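You operate a simulated robot arm through the tools that you are given. There is no shell and no other tool.

You are at the controls of a simulated robot arm. One attempt, no reset.

JOB
Fill the yellow standard cup and the rinse cup to their lines and rack them.
Fine: each at the tap of its own colour, the rinse cup at the rinse jug; taps end shut; any free nest will do.

It is judged by the outcome, as a careful person would: the job done as asked, and still so three seconds after it is handed in. It fails if anything else is knocked over, pushed out of place, dropped, spilled or broken.

ROBOT AND FRAMES
A 7-joint arm with a two-finger parallel gripper, fixed in place. Base frame: the origin is at the foot of the arm, x ahead of it, y to its left, z up. Lengths are in m, angles in degrees, forces in N, time in s.
Its first joint turns from -166.0 to 166.0 degrees. Payload 1.57 kg.
Tool frame: the origin (TCP) lies between the finger pads and is the grasp point; the fingertips stand 0.03 m ahead of it; z points along the fingers, y is the line along which they close. The gripper opens to 0.08 m. The fingers are 0.017 m wide and 0.012 m thick; the gripper's body (0.04 by 0.082 m) begins 0.08 m behind the TCP.
Orientation is told as [roll, pitch, yaw] about the base's x, y, z axes, in that order, counted from this pose: with the fingers straight down and closing along the base's y, the tool's x points along the base's -x, its y along +y and its z along -z.

CONTROLS
- The arm moves only by the tool move_arm. Its argument "rows" is a list of rows, each a list of 3 entries, a list of its own where there are three numbers: the turn, a rotation vector about the base's x, y, z in degrees, then the shift along the base's x, y, z in m, then the finger opening in m, from 0 to 0.08. In form: [[[wx, wy, wz], [dx, dy, dz], jaw], ...]. A call has 1 to 20 rows; each row shifts and turns the commanded pose from where the row before left it. Each row takes 0.2 s and may step no farther than 0.05 m and 8.6 degrees from the row before; otherwise, or with a gripper value out of range, the whole call is refused. Where a pose cannot be reached the arm comes as near as it can. A force on the tool above 40 N (or 10 N above the force at the start of the call, whichever is more), or a blocked arm, ends the call early, and 0.2 s more pass. The fingers move at their own pace (about 0.153 m/s each) and stop on an object; they squeeze with about 27 N. The grip force told is the motor's: it shows also when the fingers shut on nothing. Time passes only in rows, and 0.2 s behind the last, so rows that do not move let the fingers close. The reply holds the time, the measured pose of the TCP, the force on the tool along the base axes, the opening and the grip force, in the units named above and with some noise, with the torque about the TCP (base axes, N m) and any sound that the robot's microphone picked up.
- Cameras (640 x 400 px; columns grow to the right, rows downward): "scene" is fixed at [0.4017, 0.6509, 1.5972]; the picture's right is [-0.89, -0.47, 0.00], its down [-0.31, 0.59, -0.74] and it looks along [0.34, -0.66, -0.67] (base axes); focal length 343 px, centre (320, 200). "wrist" rides on the gripper at [0.072, -0.007, -0.122] in the tool frame; the picture's right is [0.09, 1.00, 0.00], its down [-0.84, 0.08, -0.54] and it looks along [-0.54, 0.05, 0.84] (tool axes); focal length 238 px, centre (320, 200). There is no depth. A picture from a camera that has moved, and an enlarged one, comes with that camera's place and axes in the base frame and with its lens.
- snapshot(camera): a new picture of that camera. The clock stands still meanwhile.
- enlarge(camera, box): a new picture of the part [left, top, right, bottom] of that camera's present view, enlarged. The clock stands still meanwhile.
- hand_in(): hands the job in; it is judged then, once.

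Places have to be worked out from the pictures, the camera data and where the tool is seen. Open the gripper and draw the arm clear of the work before you hand the job in, unless the task says otherwise.

The tools are called after ">>>" as name(argument=value, ...) on one line, values as JSON. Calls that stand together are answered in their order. move_arm: Moves the arm, as the interface text tells. Its arguments: {"type":"object","properties":{"rows":{"type":"array","items":{"type":"array"}}},"required":["rows"]} The other tools are called the same way: snapshot (camera) takes a picture; enlarge (camera, box) takes an enlarged picture of a part of a camera's view; hand_in () hands the job in.

At the start:

```text
t: 0.0
tcp_pos: [0.4781, 0.1735, 1.2354]
ee_rot: [0.0, -0.2, 0.1]
wrist_force: [-0.5, -0.2, 0.3]
ft_torque: [-0.01, -0.04, 0.0]
finger_gap: 0.0799
grasp_force: 0.0
```

scene: 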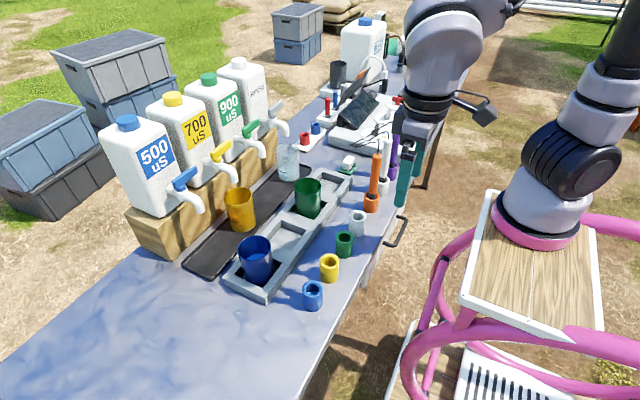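
wrist: 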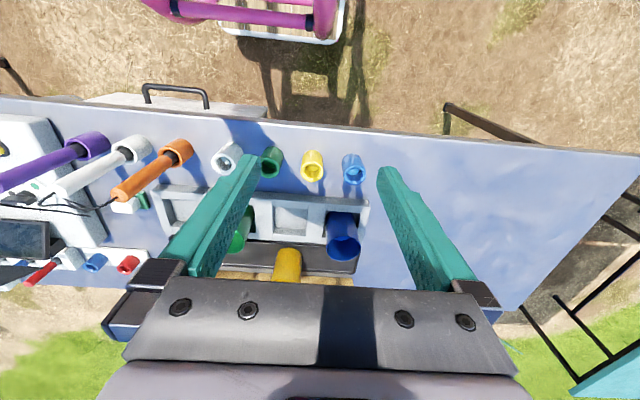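

I start by looking closely at the work area: jugs with taps, cups, rack with nests. I take enlarged pictures of both regions.

>>> enlarge(camera="scene", box=[100, 50, 300, 175])

>>> enlarge(camera="scene", box=[170, 130, 410, 320])

>>> enlarge(camera="wrist", box=[100, 120, 400, 300])

```text
3.20 times, centred on (200, 112) of scene
camera zoom: at [0.4017, 0.6509, 1.5972], right [-0.89, -0.47, 0.0], down [-0.31, 0.59, -0.74], along [0.34, -0.66, -0.67], focal length 1096 px, centre (704, 480)
```

zoom: 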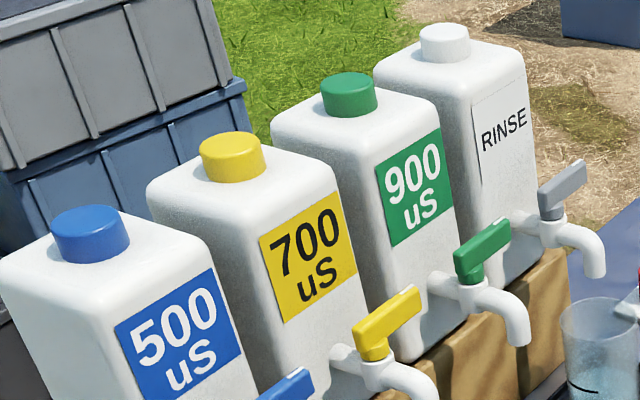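

```text
2.11 times, centred on (290, 225) of scene
camera zoom: at [0.4017, 0.6509, 1.5972], right [-0.89, -0.47, 0.0], down [-0.31, 0.59, -0.74], along [0.34, -0.66, -0.67], focal length 721 px, centre (383, 147)
```

zoom: 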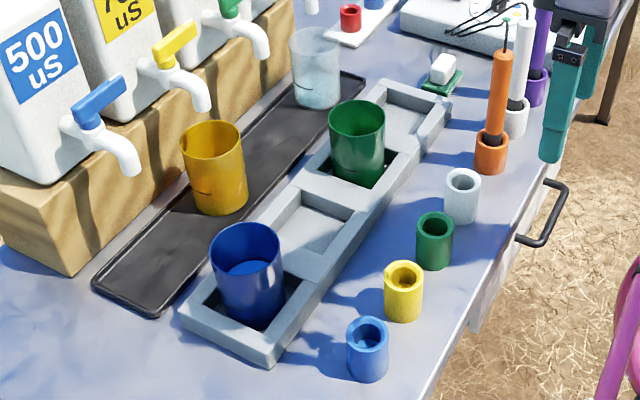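

```text
2.13 times, centred on (250, 210) of wrist
camera zoom: at [0.407, 0.1671, 1.3579], right [-0.09, 1.0, 0.0], down [0.84, 0.08, 0.54], along [0.54, 0.05, -0.84], focal length 508 px, centre (469, 179)
```

zoom: 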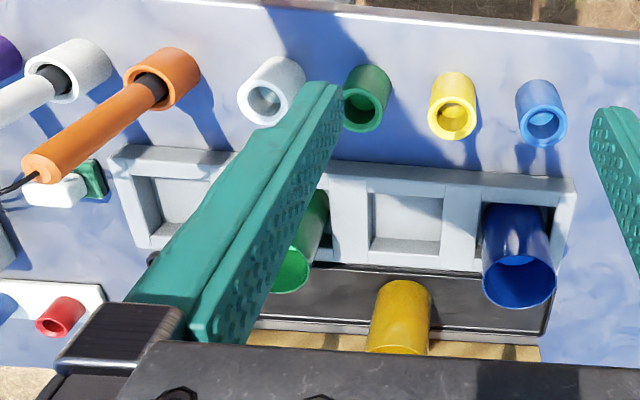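

The scene shows a yellow cup and a clear rinse cup on the dark drip tray, blue and green cups racked, two free nests. I tilt the tool forward to look at the taps face on with the wrist camera.

>>> move_arm(rows=[[[0, -8.5, 0], [0, -0.02, 0], 0.08], [[0, -8.5, 0], [0, -0.02, 0], 0.08], [[0, -8.5, 0], [0, -0.02, 0], 0.08], [[0, -8.5, 0], [0, -0.02, 0], 0.08], [[0, 0, 0], [0, 0, 0], 0.08]])

>>> snapshot(camera="wrist")

>>> snapshot(camera="scene")

```text
t: 1.2
tcp_pos: [0.4778, 0.0923, 1.235]
ee_rot: [0.0, -34.1, -0.1]
wrist_force: [0.4, -0.5, -0.3]
ft_torque: [-0.03, 0.06, 0.03]
finger_gap: 0.08
grasp_force: 0.0
```

```text
taken
camera wrist: at [0.3512, 0.0869, 1.2951], right [-0.08, 1.0, -0.05], down [0.39, 0.08, 0.92], along [0.92, 0.05, -0.39], focal length 238 px, centre (320, 200)
```

wrist: 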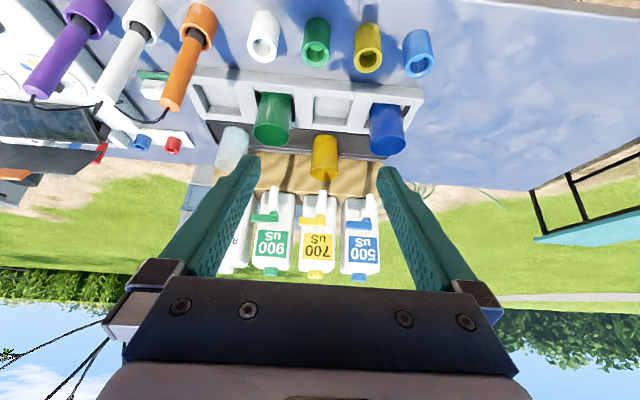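

```text
taken
```

scene: 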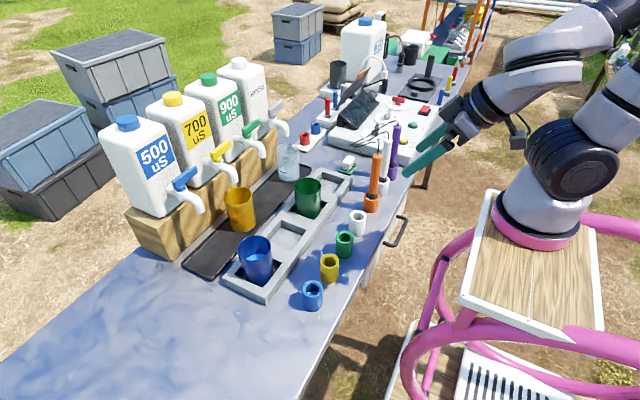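

The levers appear to point sideways (toward −y) when shut. I enlarge for detail.

>>> enlarge(camera="wrist", box=[240, 120, 400, 290])

>>> enlarge(camera="wrist", box=[180, 60, 440, 200])

```text
2.35 times, centred on (320, 205) of wrist
camera zoom: at [0.3512, 0.0869, 1.2951], right [-0.08, 1.0, -0.05], down [0.39, 0.08, 0.92], along [0.92, 0.05, -0.39], focal length 561 px, centre (320, 188)
```

zoom: 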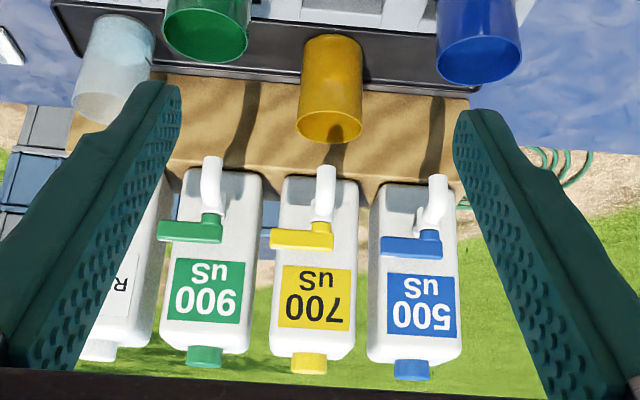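

```text
2.46 times, centred on (310, 130) of wrist
camera zoom: at [0.3512, 0.0869, 1.2951], right [-0.08, 1.0, -0.05], down [0.39, 0.08, 0.92], along [0.92, 0.05, -0.39], focal length 587 px, centre (345, 372)
```

zoom: 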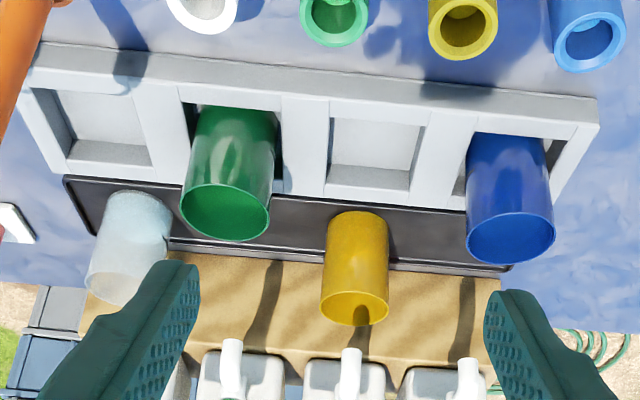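

From two-view triangulation: yellow spout tip ≈ (0.942, 0.126, 1.018), yellow cup rim ≈ (0.933, 0.127, 0.969), lever pivot ≈ (0.986, 0.125, 1.09), lever about 0.06 long toward −y; nests at ≈0.131 pitch. I move in closer for a better look at cups, lines and taps.

>>> move_arm(rows=[[[0, -6.5, 0], [0.04, 0, -0.015], 0.08], [[0, -6.5, 0], [0.04, 0, -0.015], 0.08], [[0, -6.5, 0], [0.04, 0, -0.015], 0.08], [[0, -6.5, 0], [0.04, 0, -0.015], 0.08], [[0, 0, 0], [0.02, 0, 0], 0.08], [[0, 0, 0], [0, 0, 0], 0.08]])

>>> snapshot(camera="wrist")

>>> enlarge(camera="wrist", box=[160, 80, 480, 280])

```text
t: 2.6
tcp_pos: [0.6628, 0.1012, 1.1837]
ee_rot: [-0.1, -60.0, 0.1]
wrist_force: [-0.2, 0.4, -0.3]
ft_torque: [-0.01, 0.0, 0.01]
finger_gap: 0.0799
grasp_force: 0.1
out of reach, approached as far as the arm can: row 2, 3
```

```text
taken
camera wrist: at [0.5221, 0.0949, 1.1818], right [-0.05, 1.0, -0.08], down [-0.05, 0.08, 1.0], along [1.0, 0.05, 0.05], focal length 238 px, centre (320, 200)
```

wrist: 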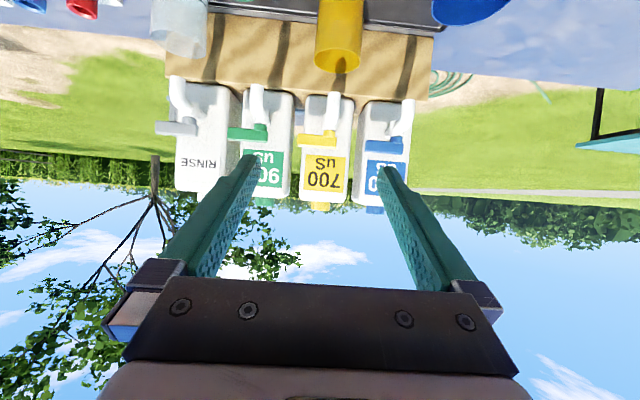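

```text
2.00 times, centred on (320, 180) of wrist
camera zoom: at [0.5221, 0.0949, 1.1818], right [-0.05, 1.0, -0.08], down [-0.05, 0.08, 1.0], along [1.0, 0.05, 0.05], focal length 477 px, centre (320, 240)
```

zoom: 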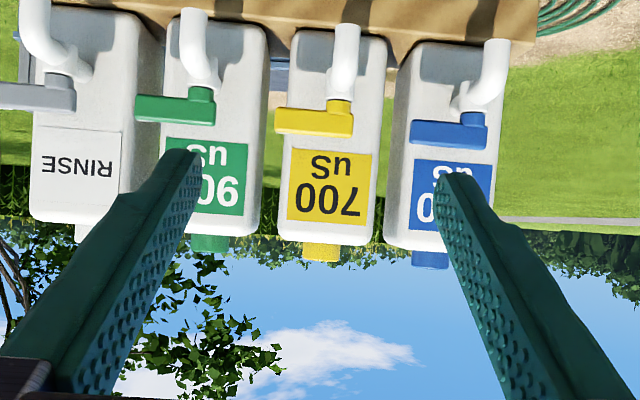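

The taps are clear: shut levers point to −y at z≈1.08–1.105. Now I enlarge the cups in the fixed camera to find the fill lines and present contents.

>>> enlarge(camera="scene", box=[210, 170, 290, 220])

>>> enlarge(camera="scene", box=[260, 125, 340, 175])

>>> enlarge(camera="scene", box=[220, 220, 340, 300])

>>> enlarge(camera="scene", box=[190, 110, 310, 190])

```text
8.00 times, centred on (250, 195) of scene
camera zoom: at [0.4017, 0.6509, 1.5972], right [-0.89, -0.47, 0.0], down [-0.31, 0.59, -0.74], along [0.34, -0.66, -0.67], focal length 2741 px, centre (880, 240)
```

zoom: 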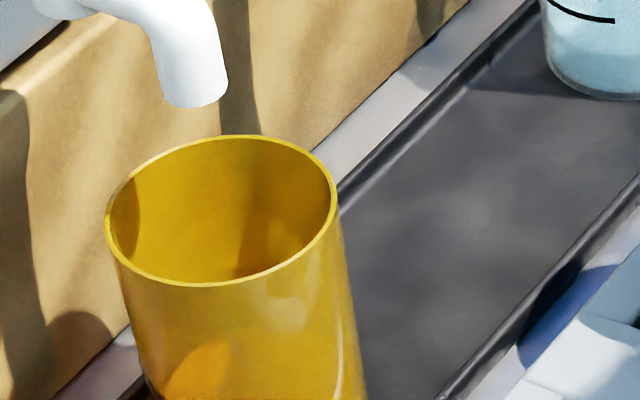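

```text
8.00 times, centred on (300, 150) of scene
camera zoom: at [0.4017, 0.6509, 1.5972], right [-0.89, -0.47, 0.0], down [-0.31, 0.59, -0.74], along [0.34, -0.66, -0.67], focal length 2741 px, centre (480, 600)
```

zoom: 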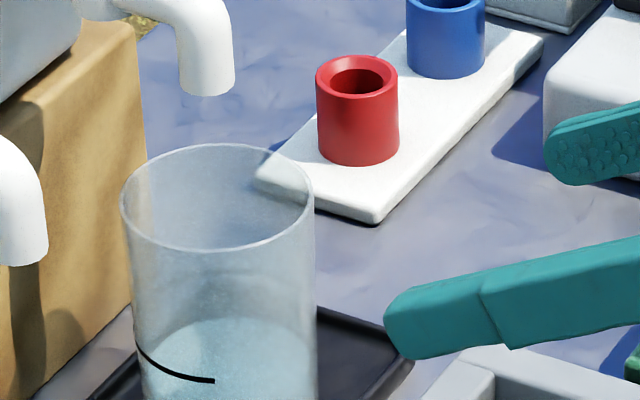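

```text
5.00 times, centred on (280, 260) of scene
camera zoom: at [0.4017, 0.6509, 1.5972], right [-0.89, -0.47, 0.0], down [-0.31, 0.59, -0.74], along [0.34, -0.66, -0.67], focal length 1713 px, centre (520, -100)
```

zoom: 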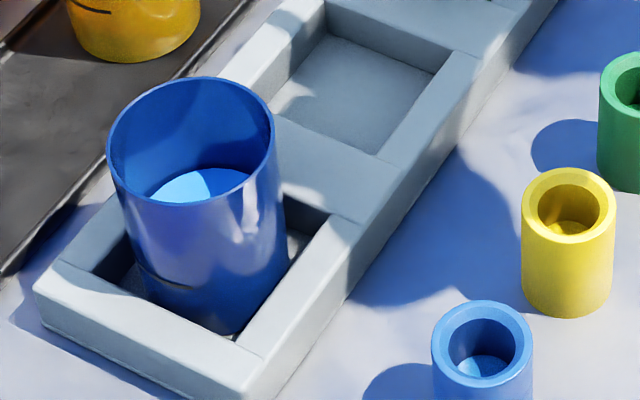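

```text
5.00 times, centred on (250, 150) of scene
camera zoom: at [0.4017, 0.6509, 1.5972], right [-0.89, -0.47, 0.0], down [-0.31, 0.59, -0.74], along [0.34, -0.66, -0.67], focal length 1713 px, centre (670, 450)
```

zoom: 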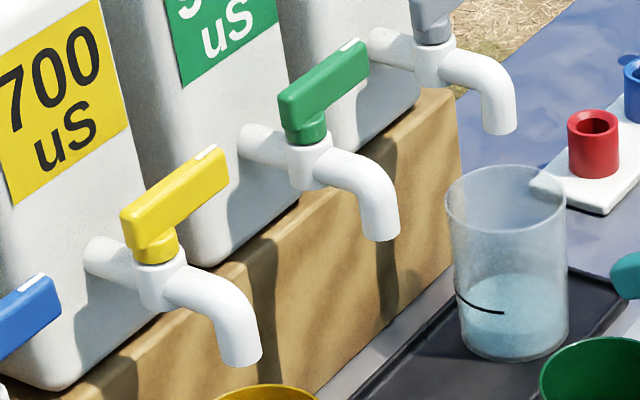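

The rinse cup appears to hold some liquid already. I zoom onto both cups' lower parts to compare level with line.

>>> enlarge(camera="scene", box=[270, 140, 310, 185])

>>> enlarge(camera="scene", box=[220, 185, 265, 235])

>>> enlarge(camera="scene", box=[180, 135, 250, 185])

```text
8.89 times, centred on (290, 162) of scene
camera zoom: at [0.4017, 0.6509, 1.5972], right [-0.89, -0.47, 0.0], down [-0.31, 0.59, -0.74], along [0.34, -0.66, -0.67], focal length 3045 px, centre (587, 533)
```

zoom: 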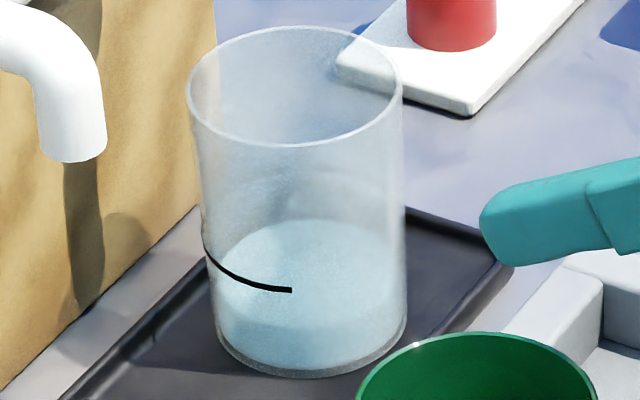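

```text
8.00 times, centred on (242, 210) of scene
camera zoom: at [0.4017, 0.6509, 1.5972], right [-0.89, -0.47, 0.0], down [-0.31, 0.59, -0.74], along [0.34, -0.66, -0.67], focal length 2741 px, centre (940, 120)
```

zoom: 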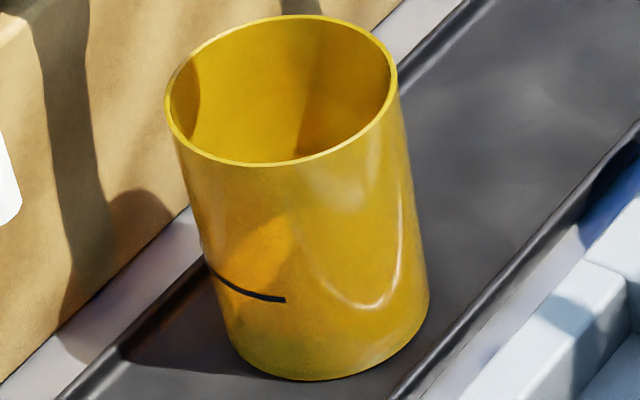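

```text
8.00 times, centred on (215, 160) of scene
camera zoom: at [0.4017, 0.6509, 1.5972], right [-0.89, -0.47, 0.0], down [-0.31, 0.59, -0.74], along [0.34, -0.66, -0.67], focal length 2741 px, centre (1160, 520)
```

zoom: 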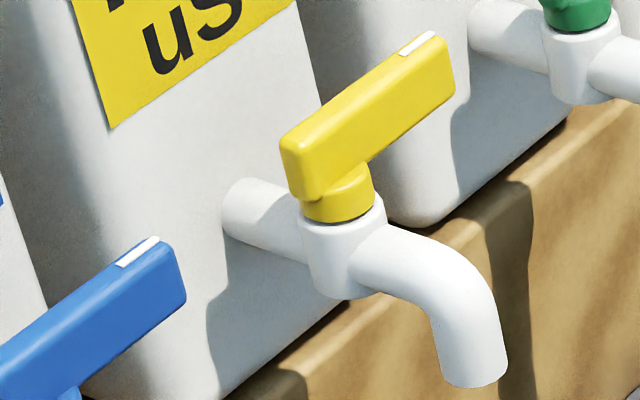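

Both cups already stand centred under their own spouts (yellow ≈(0.936,0.128), rinse ≈(0.937,−0.133)); the rinse cup is about half way to its line. I raise the arm and point the tool down to get a top view of the levers and into the yellow cup.

>>> move_arm(rows=[[[0, 8.5, 0], [0.0, -0.007, 0.03], 0.08], [[0, 8.5, 0], [0.01, -0.007, 0.03], 0.08], [[0, 8.5, 0], [0.02, -0.007, 0.03], 0.08], [[0, 8.5, 0], [0.03, -0.007, 0.03], 0.08], [[0, 8.5, 0], [0.04, -0.007, 0.03], 0.08], [[0, 8.5, 0], [0.04, -0.007, 0.015], 0.08], [[0, 8.5, 0], [0.04, -0.007, 0], 0.08], [[0, 0, 0], [0, 0, 0], 0.08]])

>>> snapshot(camera="wrist")

>>> snapshot(camera="scene")

```text
refused: row 5 steps farther than a row can; nothing moved
```

```text
taken
camera wrist: at [0.5221, 0.0949, 1.1818], right [-0.05, 1.0, -0.08], down [-0.05, 0.08, 1.0], along [1.0, 0.05, 0.05], focal length 238 px, centre (320, 200)
```

wrist: 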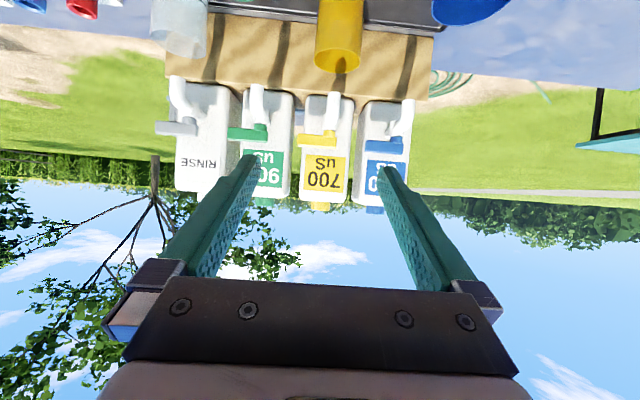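

```text
taken
```

scene: 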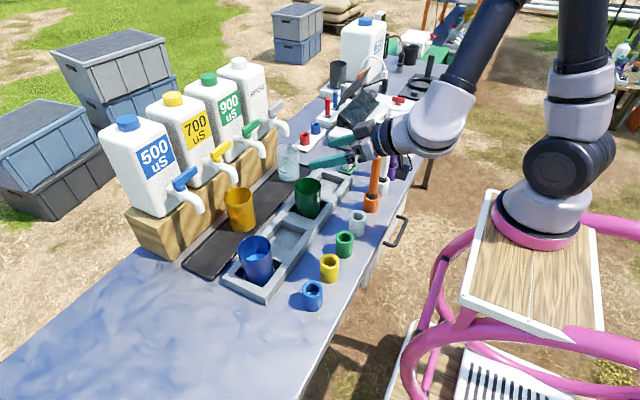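

Row 5 was slightly too long; I repeat with smaller steps.

>>> move_arm(rows=[[[0, 8.5, 0], [0.0, -0.007, 0.03], 0.08], [[0, 8.5, 0], [0.01, -0.007, 0.03], 0.08], [[0, 8.5, 0], [0.02, -0.007, 0.03], 0.08], [[0, 8.5, 0], [0.03, -0.007, 0.03], 0.08], [[0, 8.5, 0], [0.04, -0.007, 0.02], 0.08], [[0, 8.5, 0], [0.04, -0.007, 0.015], 0.08], [[0, 8.5, 0], [0.04, -0.007, 0], 0.08], [[0, 0, 0], [0, 0, 0], 0.08]])

>>> snapshot(camera="wrist")

>>> snapshot(camera="scene")

```text
t: 4.4
tcp_pos: [0.8453, 0.0523, 1.3398]
ee_rot: [0.1, -0.4, 0.0]
wrist_force: [0.3, -0.9, 0.3]
ft_torque: [0.01, -0.01, 0.02]
finger_gap: 0.0799
grasp_force: 0.0
```

```text
taken
camera wrist: at [0.7733, 0.0461, 1.4601], right [-0.09, 1.0, 0.0], down [0.83, 0.08, 0.55], along [0.55, 0.05, -0.84], focal length 238 px, centre (320, 200)
```

wrist: 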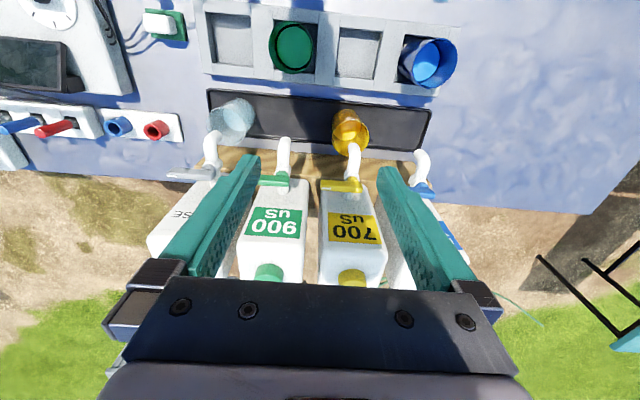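

```text
taken
```

scene: 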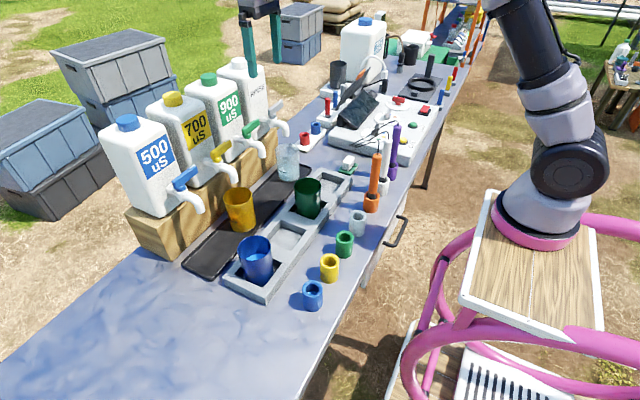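

Tool-down reach is fine here. I enlarge the top view of the yellow tap, the cups and the rinse tap.

>>> enlarge(camera="wrist", box=[300, 90, 400, 220])

>>> enlarge(camera="wrist", box=[150, 80, 270, 210])

>>> enlarge(camera="wrist", box=[190, 0, 470, 160])

```text
3.08 times, centred on (350, 155) of wrist
camera zoom: at [0.7733, 0.0461, 1.4601], right [-0.09, 1.0, 0.0], down [0.83, 0.08, 0.55], along [0.55, 0.05, -0.84], focal length 733 px, centre (228, 338)
```

zoom: 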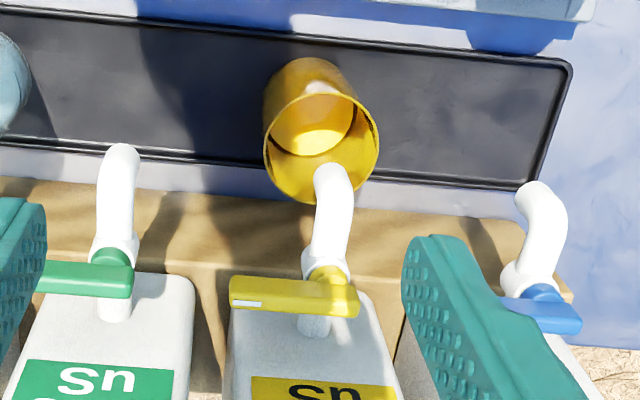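

```text
3.08 times, centred on (210, 145) of wrist
camera zoom: at [0.7733, 0.0461, 1.4601], right [-0.09, 1.0, 0.0], down [0.83, 0.08, 0.55], along [0.55, 0.05, -0.84], focal length 733 px, centre (658, 369)
```

zoom: 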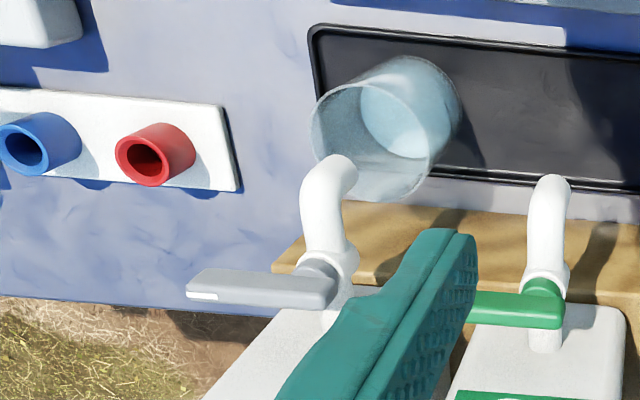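

```text
2.29 times, centred on (330, 80) of wrist
camera zoom: at [0.7733, 0.0461, 1.4601], right [-0.09, 1.0, 0.0], down [0.83, 0.08, 0.55], along [0.55, 0.05, -0.84], focal length 545 px, centre (297, 474)
```

zoom: 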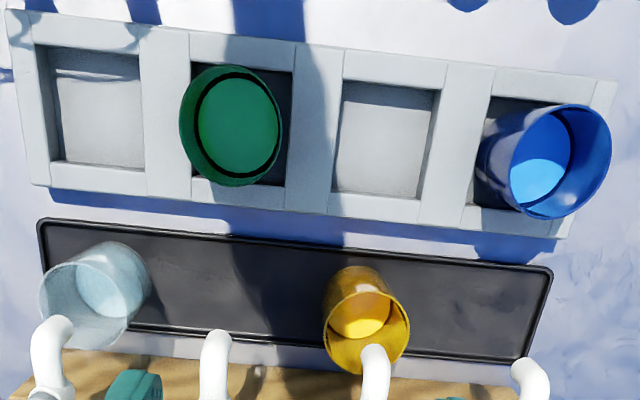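

I zoom harder on the yellow lever from both cameras to get its thickness and the gap to the jug.

>>> enlarge(camera="wrist", box=[328, 160, 368, 200])

>>> enlarge(camera="scene", box=[200, 130, 250, 165])

>>> enlarge(camera="wrist", box=[325, 100, 380, 160])

```text
10.00 times, centred on (348, 180) of wrist
camera zoom: at [0.7733, 0.0461, 1.4601], right [-0.09, 1.0, 0.0], down [0.83, 0.08, 0.55], along [0.55, 0.05, -0.84], focal length 2384 px, centre (40, 400)
```

zoom: 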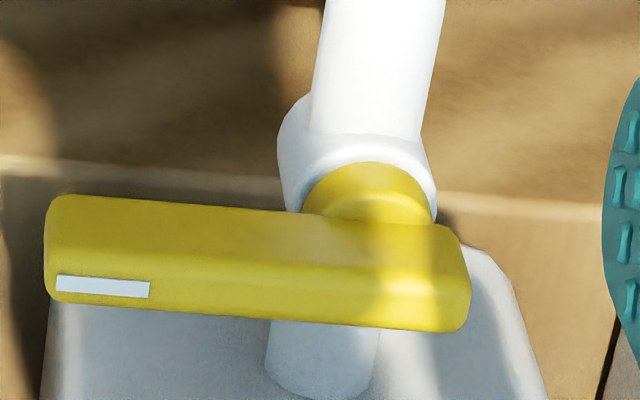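

```text
11.43 times, centred on (225, 148) of scene
camera zoom: at [0.4017, 0.6509, 1.5972], right [-0.89, -0.47, 0.0], down [-0.31, 0.59, -0.74], along [0.34, -0.66, -0.67], focal length 3915 px, centre (1406, 800)
```

zoom: 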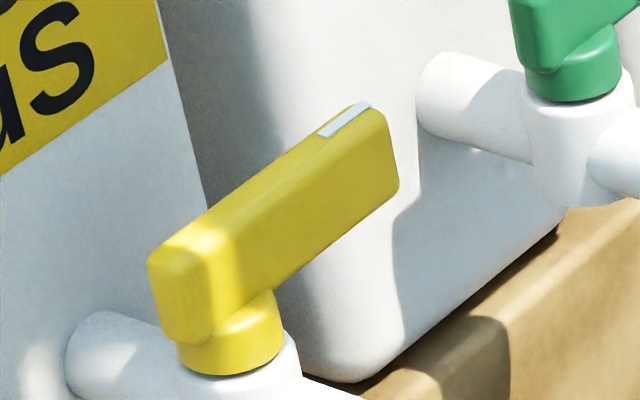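

```text
6.67 times, centred on (352, 130) of wrist
camera zoom: at [0.7733, 0.0461, 1.4601], right [-0.09, 1.0, 0.0], down [0.83, 0.08, 0.55], along [0.55, 0.05, -0.84], focal length 1589 px, centre (103, 667)
```

zoom: 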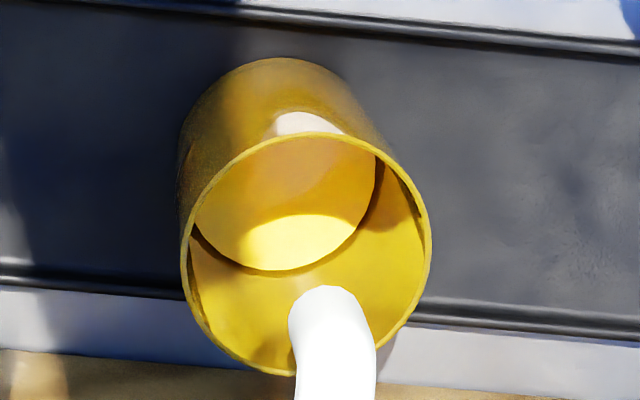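

The tap levers are ~0.06 m long bars turning on a vertical hub, jug faces at x≈1.03, leaving ≈0.04 m behind the lever. My plan: straddle the lever with the fingers (closing along x, slightly tilted) so I can both open and shut it without regrasping. First turn the tool 90° at a safe height.

>>> move_arm(rows=[[[0, 0, 8.5], [0, 0, 0], 0.04], [[0, 0, 8.5], [0, 0, 0], 0.04], [[0, 0, 8.5], [0, 0, 0], 0.04], [[0, 0, 8.5], [0, 0, 0], 0.04], [[0, 0, 8.5], [0, 0, 0], 0.04], [[0, 0, 8.5], [0, 0, 0], 0.04], [[0, 0, 8.5], [0, 0, 0], 0.04], [[0, 0, 8.5], [0, 0, 0], 0.04], [[0, 0, 8.5], [0, 0, 0], 0.04], [[0, 0, 8.5], [0, 0, 0], 0.04], [[0, 0, 5], [0, 0, 0], 0.04], [[0, -6.7, 0], [0.02, 0.01, -0.01], 0.04], [[0, -6.7, 0], [0.02, 0.01, -0.01], 0.04], [[0, -6.6, 0], [0.02, 0.01, -0.01], 0.04], [[0, 0, 0], [0, 0, 0], 0.04]])

>>> snapshot(camera="wrist")

>>> snapshot(camera="scene")

```text
t: 7.6
tcp_pos: [0.905, 0.0797, 1.3089]
ee_rot: [-20.1, -0.5, 90.2]
wrist_force: [0.4, 0.7, -0.2]
ft_torque: [-0.02, 0.0, 0.01]
finger_gap: 0.0401
grasp_force: 0.1
```

```text
taken
camera wrist: at [0.8705, 0.0076, 1.4238], right [-0.94, -0.09, -0.34], down [-0.26, 0.83, 0.49], along [0.24, 0.55, -0.8], focal length 238 px, centre (320, 200)
```

wrist: 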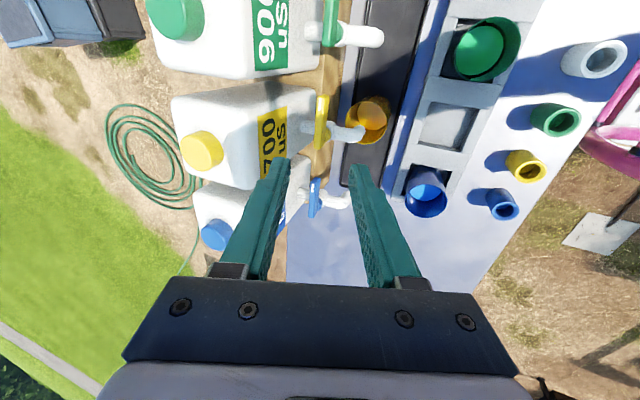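

```text
taken
```

scene: 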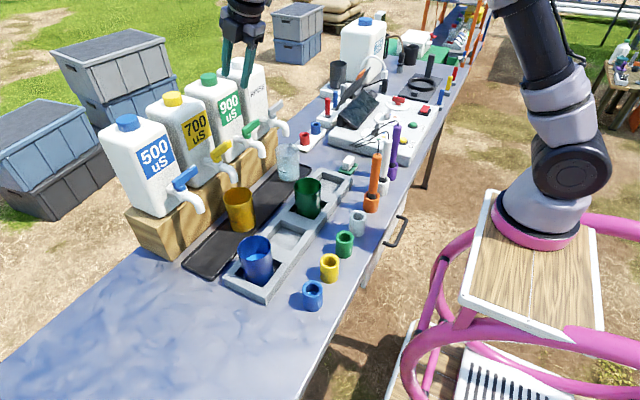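

Good, pose reached. I enlarge this view to measure the yellow lever, jug face and cup again.

>>> enlarge(camera="wrist", box=[260, 60, 420, 200])

>>> enlarge(camera="wrist", box=[290, 80, 350, 160])

```text
2.86 times, centred on (340, 130) of wrist
camera zoom: at [0.8705, 0.0076, 1.4238], right [-0.94, -0.09, -0.34], down [-0.26, 0.83, 0.49], along [0.24, 0.55, -0.8], focal length 681 px, centre (263, 400)
```

zoom: 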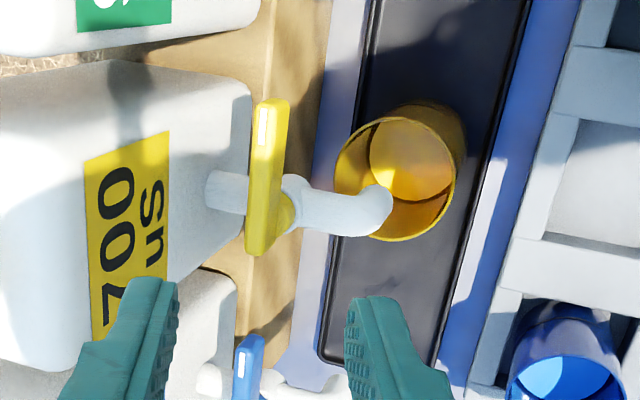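

```text
5.00 times, centred on (320, 120) of wrist
camera zoom: at [0.8705, 0.0076, 1.4238], right [-0.94, -0.09, -0.34], down [-0.26, 0.83, 0.49], along [0.24, 0.55, -0.8], focal length 1192 px, centre (320, 600)
```

zoom: 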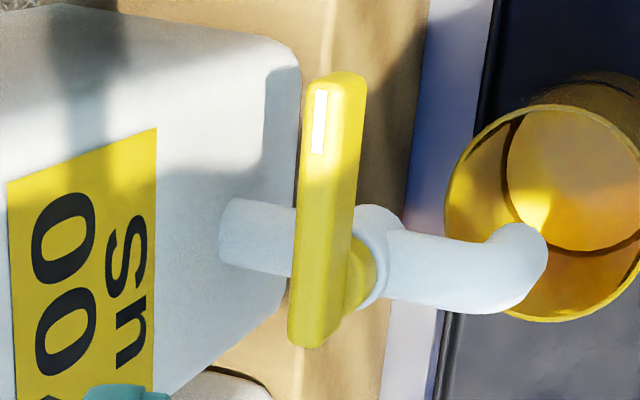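

Measured: lever x≈0.976–0.986, y≈0.066–0.143, z≈1.081–1.103; jug face x≈1.028. I move above the lever tip at y≈0.080 and check alignment before lowering.

>>> move_arm(rows=[[[0, 0, 0], [0.025, 0, -0.04], 0.04], [[0, 0, 0], [0.022, 0, -0.04], 0.04], [[0, 0, 0], [0.02, 0, -0.04], 0.04], [[0, 0, 0], [0.0, 0, -0.034], 0.04], [[0, 0, 0], [0, 0, 0], 0.04]])

>>> snapshot(camera="wrist")

>>> enlarge(camera="wrist", box=[240, 60, 420, 260])

>>> enlarge(camera="scene", box=[180, 60, 300, 240])

```text
t: 8.8
tcp_pos: [0.9746, 0.0833, 1.1537]
ee_rot: [-20.0, -0.5, 90.1]
wrist_force: [-0.7, 0.5, 0.0]
ft_torque: [0.01, -0.04, -0.01]
finger_gap: 0.04
grasp_force: 0.0
```

```text
taken
camera wrist: at [0.9401, 0.0111, 1.2694], right [-0.94, -0.09, -0.34], down [-0.26, 0.83, 0.49], along [0.24, 0.55, -0.8], focal length 238 px, centre (320, 200)
```

wrist: 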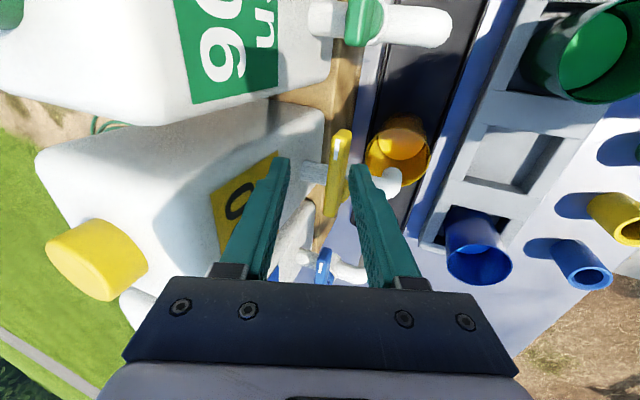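

```text
2.00 times, centred on (330, 160) of wrist
camera zoom: at [0.9401, 0.0111, 1.2694], right [-0.94, -0.09, -0.34], down [-0.26, 0.83, 0.49], along [0.24, 0.55, -0.8], focal length 477 px, centre (300, 280)
```

zoom: 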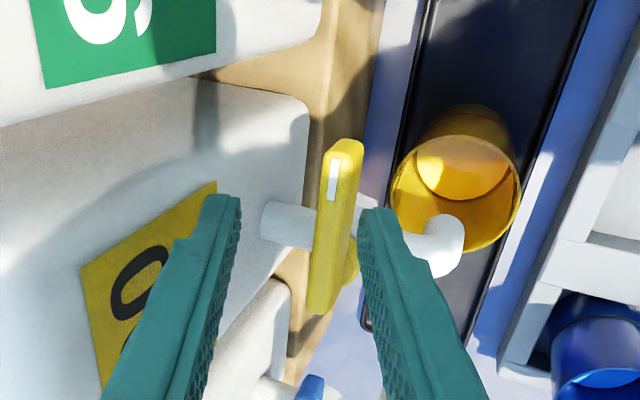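

```text
2.22 times, centred on (240, 150) of scene
camera zoom: at [0.4017, 0.6509, 1.5972], right [-0.89, -0.47, 0.0], down [-0.31, 0.59, -0.74], along [0.34, -0.66, -0.67], focal length 761 px, centre (498, 311)
```

zoom: 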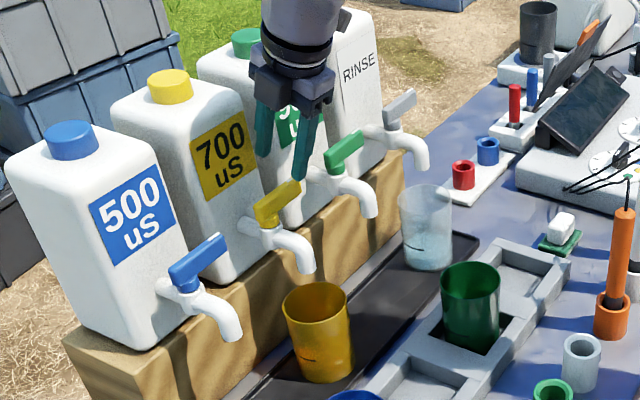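

The lever sits centred between the open fingers. I lower the fingers straight down so they straddle the lever near its tip.

>>> move_arm(rows=[[[0, 0, 0], [-0.002, -0.002, -0.02], 0.04], [[0, 0, 0], [0, 0, -0.022], 0.04], [[0, 0, 0], [0, 0, 0], 0.04]])

>>> snapshot(camera="wrist")

>>> enlarge(camera="scene", box=[190, 110, 290, 190])

```text
t: 9.6
tcp_pos: [0.9694, 0.0826, 1.1106]
ee_rot: [-20.0, -0.4, 90.2]
wrist_force: [0.3, 0.3, -0.1]
ft_torque: [0.01, 0.0, 0.02]
finger_gap: 0.0401
grasp_force: 0.0
```

```text
taken
camera wrist: at [0.9355, 0.0101, 1.2263], right [-0.94, -0.09, -0.34], down [-0.26, 0.83, 0.49], along [0.24, 0.55, -0.8], focal length 238 px, centre (320, 200)
```

wrist: 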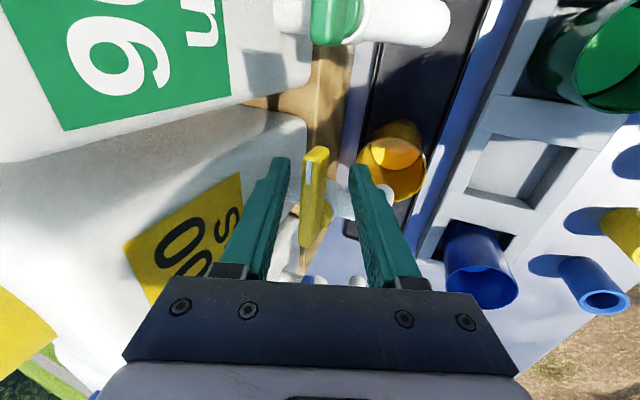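

```text
5.00 times, centred on (240, 150) of scene
camera zoom: at [0.4017, 0.6509, 1.5972], right [-0.89, -0.47, 0.0], down [-0.31, 0.59, -0.74], along [0.34, -0.66, -0.67], focal length 1713 px, centre (720, 450)
```

zoom: 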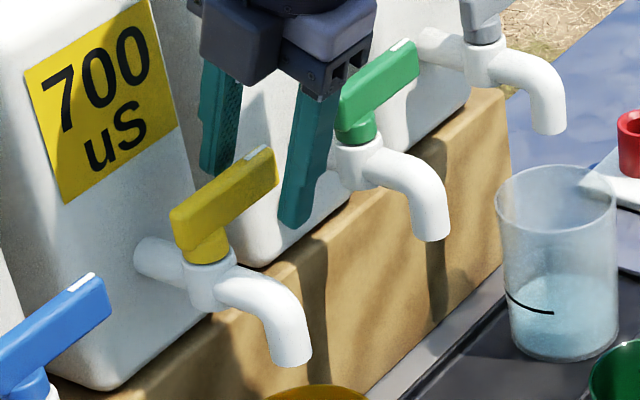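

The fingers straddle the lever without contact. I lower 5 mm more, narrow the gap to 0.03 and swing the lever open a first ~24° about its hub, then look for flow.

>>> move_arm(rows=[[[0, 0, 0], [0, 0, -0.005], 0.03], [[0, 0, -8], [-0.0061, 0.0018, 0], 0.03], [[0, 0, -8], [-0.0058, 0.0027, 0], 0.03], [[0, 0, -8], [-0.0053, 0.0034, 0], 0.03]])

>>> enlarge(camera="scene", box=[190, 130, 290, 250])

>>> snapshot(camera="wrist")

```text
t: 10.6
tcp_pos: [0.9525, 0.088, 1.1051]
ee_rot: [-20.0, -0.5, 66.2]
wrist_force: [0.7, 0.2, 0.4]
ft_torque: [0.0, 0.03, -0.01]
finger_gap: 0.0301
grasp_force: 0.1
```

```text
3.33 times, centred on (240, 190) of scene
camera zoom: at [0.4017, 0.6509, 1.5972], right [-0.89, -0.47, 0.0], down [-0.31, 0.59, -0.74], along [0.34, -0.66, -0.67], focal length 1142 px, centre (587, 233)
```

zoom: 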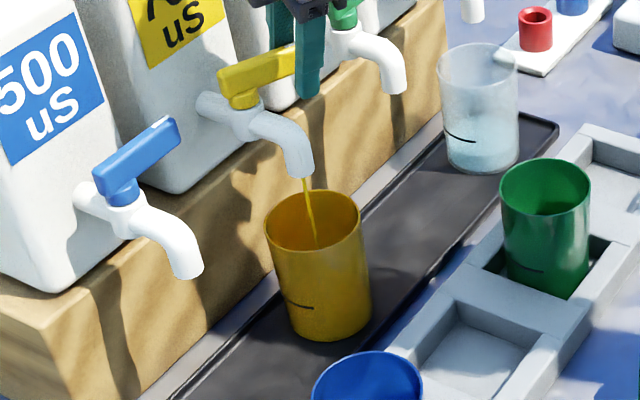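

```text
taken
camera wrist: at [0.8912, 0.0365, 1.2222], right [-0.89, 0.3, -0.34], down [0.1, 0.87, 0.49], along [0.44, 0.4, -0.8], focal length 238 px, centre (320, 200)
```

wrist: 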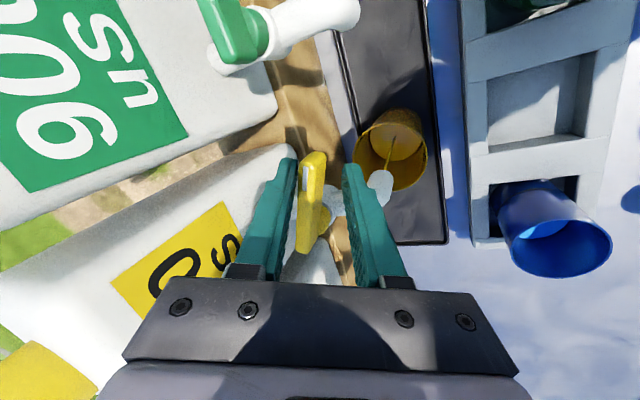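

A thin yellow stream is running into the cup. I look into the cup to gauge the present level before letting time pass.

>>> enlarge(camera="wrist", box=[335, 90, 445, 200])

>>> enlarge(camera="scene", box=[220, 175, 265, 235])

```text
3.64 times, centred on (390, 145) of wrist
camera zoom: at [0.8912, 0.0365, 1.2222], right [-0.89, 0.3, -0.34], down [0.1, 0.87, 0.49], along [0.44, 0.4, -0.8], focal length 867 px, centre (66, 400)
```

zoom: 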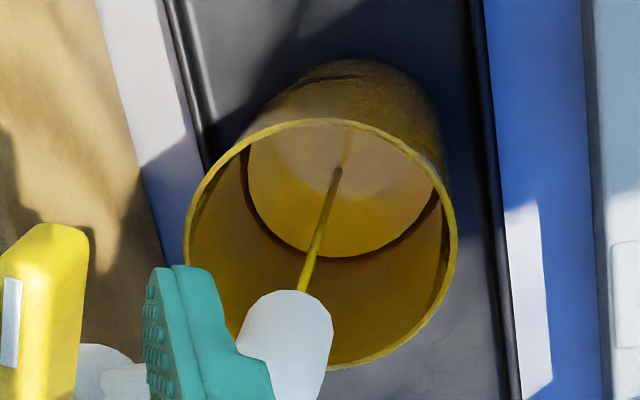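

```text
6.67 times, centred on (242, 205) of scene
camera zoom: at [0.4017, 0.6509, 1.5972], right [-0.89, -0.47, 0.0], down [-0.31, 0.59, -0.74], along [0.34, -0.66, -0.67], focal length 2284 px, centre (837, 167)
```

zoom: 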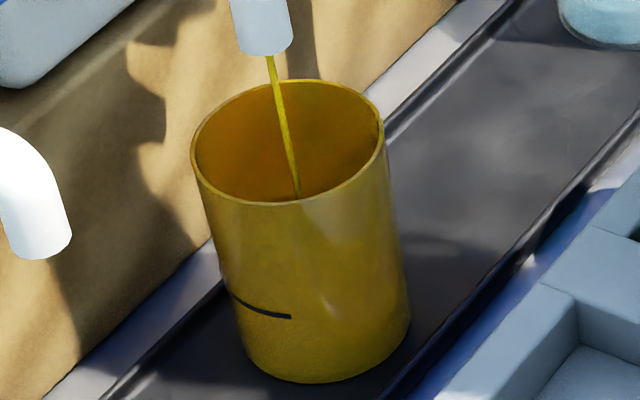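

Level still near the cup's inner bottom (≈0.875). I let 1 s pass with the lever held to measure the flow rate.

>>> move_arm(rows=[[[0, 0, 0], [0, 0, 0], 0.03], [[0, 0, 0], [0, 0, 0], 0.03], [[0, 0, 0], [0, 0, 0], 0.03], [[0, 0, 0], [0, 0, 0], 0.03]])

>>> enlarge(camera="wrist", box=[335, 90, 445, 200])

>>> enlarge(camera="scene", box=[220, 175, 265, 235])

```text
t: 11.6
tcp_pos: [0.9532, 0.0892, 1.1057]
ee_rot: [-20.0, -0.5, 66.2]
wrist_force: [0.5, 0.2, 0.3]
ft_torque: [0.0, 0.01, 0.04]
finger_gap: 0.0299
grasp_force: 0.0
```

```text
3.64 times, centred on (390, 145) of wrist
camera zoom: at [0.8914, 0.0369, 1.2222], right [-0.89, 0.3, -0.34], down [0.1, 0.87, 0.49], along [0.44, 0.4, -0.8], focal length 867 px, centre (66, 400)
```

zoom: 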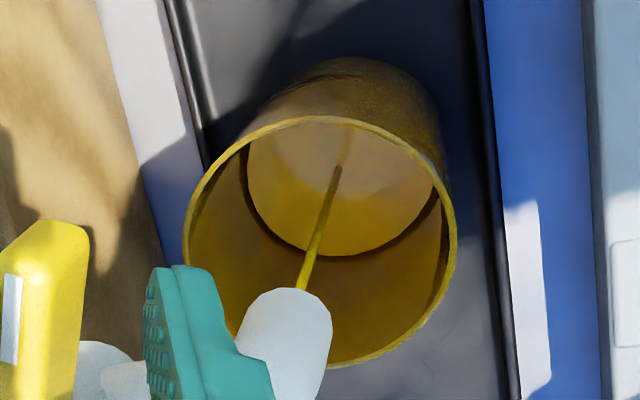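

```text
6.67 times, centred on (242, 205) of scene
camera zoom: at [0.4017, 0.6509, 1.5972], right [-0.89, -0.47, 0.0], down [-0.31, 0.59, -0.74], along [0.34, -0.66, -0.67], focal length 2284 px, centre (837, 167)
```

zoom: 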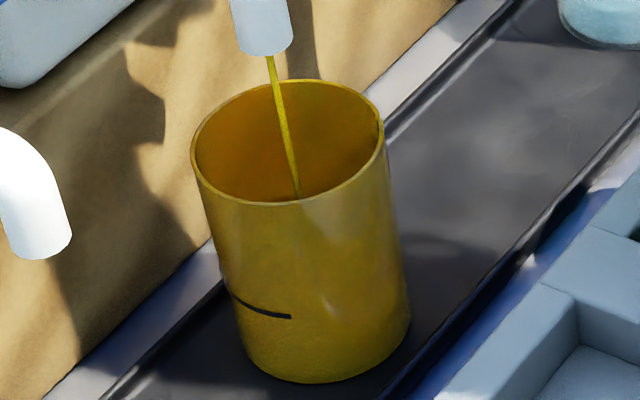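

Little change in 1 s, so the flow at this opening is slow. I let 3 s more pass to measure it.

>>> move_arm(rows=[[[0, 0, 0], [0, 0, 0], 0.03], [[0, 0, 0], [0, 0, 0], 0.03], [[0, 0, 0], [0, 0, 0], 0.03], [[0, 0, 0], [0, 0, 0], 0.03], [[0, 0, 0], [0, 0, 0], 0.03], [[0, 0, 0], [0, 0, 0], 0.03], [[0, 0, 0], [0, 0, 0], 0.03], [[0, 0, 0], [0, 0, 0], 0.03], [[0, 0, 0], [0, 0, 0], 0.03], [[0, 0, 0], [0, 0, 0], 0.03], [[0, 0, 0], [0, 0, 0], 0.03], [[0, 0, 0], [0, 0, 0], 0.03], [[0, 0, 0], [0, 0, 0], 0.03], [[0, 0, 0], [0, 0, 0], 0.03]])

>>> enlarge(camera="wrist", box=[335, 90, 445, 200])

>>> enlarge(camera="scene", box=[220, 175, 265, 235])

```text
t: 14.6
tcp_pos: [0.9524, 0.0901, 1.1067]
ee_rot: [-20.0, -0.6, 66.2]
wrist_force: [0.9, -0.5, -0.2]
ft_torque: [-0.01, 0.0, -0.01]
finger_gap: 0.0301
grasp_force: 0.0
```

```text
3.64 times, centred on (390, 145) of wrist
camera zoom: at [0.8914, 0.0369, 1.2222], right [-0.89, 0.3, -0.34], down [0.1, 0.87, 0.49], along [0.44, 0.4, -0.8], focal length 867 px, centre (66, 400)
```

zoom: 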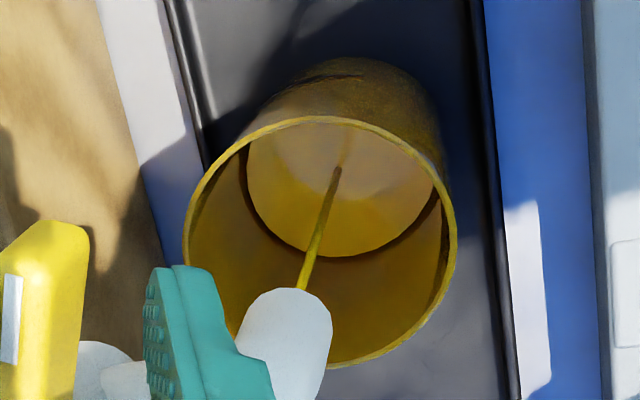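

```text
6.67 times, centred on (242, 205) of scene
camera zoom: at [0.4017, 0.6509, 1.5972], right [-0.89, -0.47, 0.0], down [-0.31, 0.59, -0.74], along [0.34, -0.66, -0.67], focal length 2284 px, centre (837, 167)
```

zoom: 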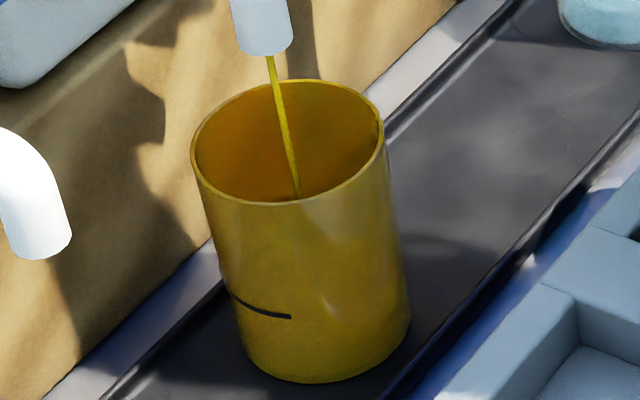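

The level rises only marginally at this opening. I open the lever further (to about 48°) and measure again.

>>> move_arm(rows=[[[0, 0, -8], [-0.0049, 0.0042, 0], 0.03], [[0, 0, -8], [-0.0042, 0.0047, 0], 0.03], [[0, 0, -8], [-0.0035, 0.0053, 0], 0.03], [[0, 0, 0], [0, 0, 0], 0.03]])

>>> snapshot(camera="wrist")

>>> enlarge(camera="scene", box=[195, 130, 275, 230])

```text
t: 15.6
tcp_pos: [0.9406, 0.0981, 1.1061]
ee_rot: [-20.1, -0.2, 41.8]
wrist_force: [-15.9, -25.7, -4.6]
ft_torque: [-0.95, 0.45, 0.29]
finger_gap: 0.0246
grasp_force: 0.0
```

```text
taken
camera wrist: at [0.8626, 0.0773, 1.222], right [-0.69, 0.64, -0.34], down [0.45, 0.75, 0.49], along [0.56, 0.18, -0.8], focal length 238 px, centre (320, 200)
```

wrist: 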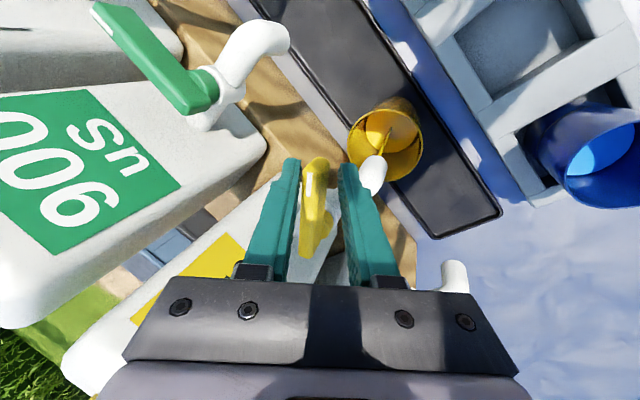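

```text
4.00 times, centred on (235, 180) of scene
camera zoom: at [0.4017, 0.6509, 1.5972], right [-0.89, -0.47, 0.0], down [-0.31, 0.59, -0.74], along [0.34, -0.66, -0.67], focal length 1370 px, centre (660, 280)
```

zoom: 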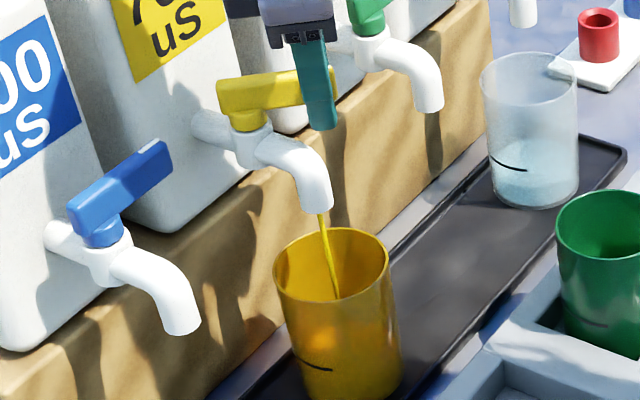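

The force reading (about 30 N) and squeezed gap show that the front finger touches the spout's bend. I back off one step and raise the fingers ~12 mm so they clear the spout while still holding the lever.

>>> move_arm(rows=[[[0, 0, 5], [0.0022, -0.0033, 0], 0.03], [[0, 0, 0], [0, 0, 0.012], 0.03], [[0, 0, 0], [0, 0, 0], 0.03]])

>>> enlarge(camera="wrist", box=[250, 80, 450, 260])

>>> enlarge(camera="scene", box=[200, 130, 260, 180])

>>> enlarge(camera="scene", box=[220, 175, 265, 235])

```text
t: 16.4
tcp_pos: [0.9408, 0.1001, 1.1197]
ee_rot: [-20.0, -0.6, 47.4]
wrist_force: [0.2, 0.1, -0.1]
ft_torque: [-0.02, -0.02, 0.0]
finger_gap: 0.0298
grasp_force: 0.0
```

```text
2.22 times, centred on (350, 170) of wrist
camera zoom: at [0.8667, 0.071, 1.2349], right [-0.75, 0.57, -0.34], down [0.38, 0.79, 0.49], along [0.55, 0.24, -0.8], focal length 530 px, centre (253, 267)
```

zoom: 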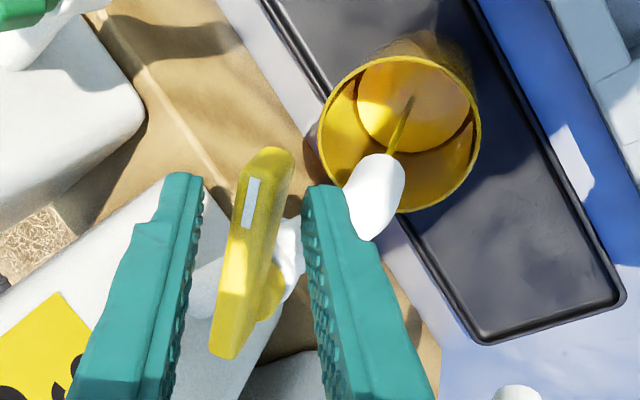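

```text
8.00 times, centred on (230, 155) of scene
camera zoom: at [0.4017, 0.6509, 1.5972], right [-0.89, -0.47, 0.0], down [-0.31, 0.59, -0.74], along [0.34, -0.66, -0.67], focal length 2741 px, centre (1040, 560)
```

zoom: 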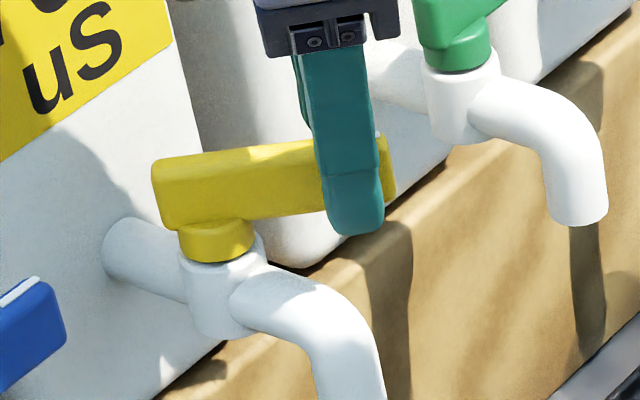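

```text
6.67 times, centred on (242, 205) of scene
camera zoom: at [0.4017, 0.6509, 1.5972], right [-0.89, -0.47, 0.0], down [-0.31, 0.59, -0.74], along [0.34, -0.66, -0.67], focal length 2284 px, centre (837, 167)
```

zoom: 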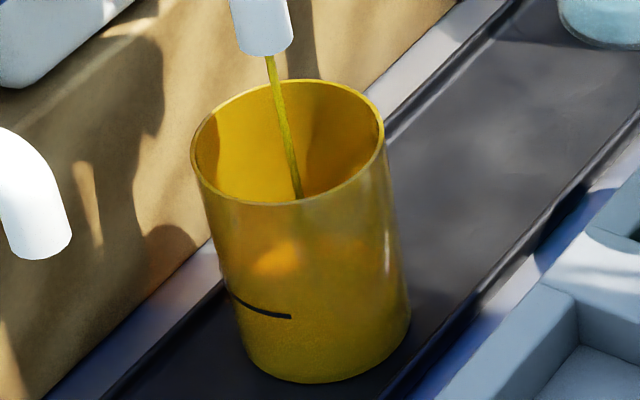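

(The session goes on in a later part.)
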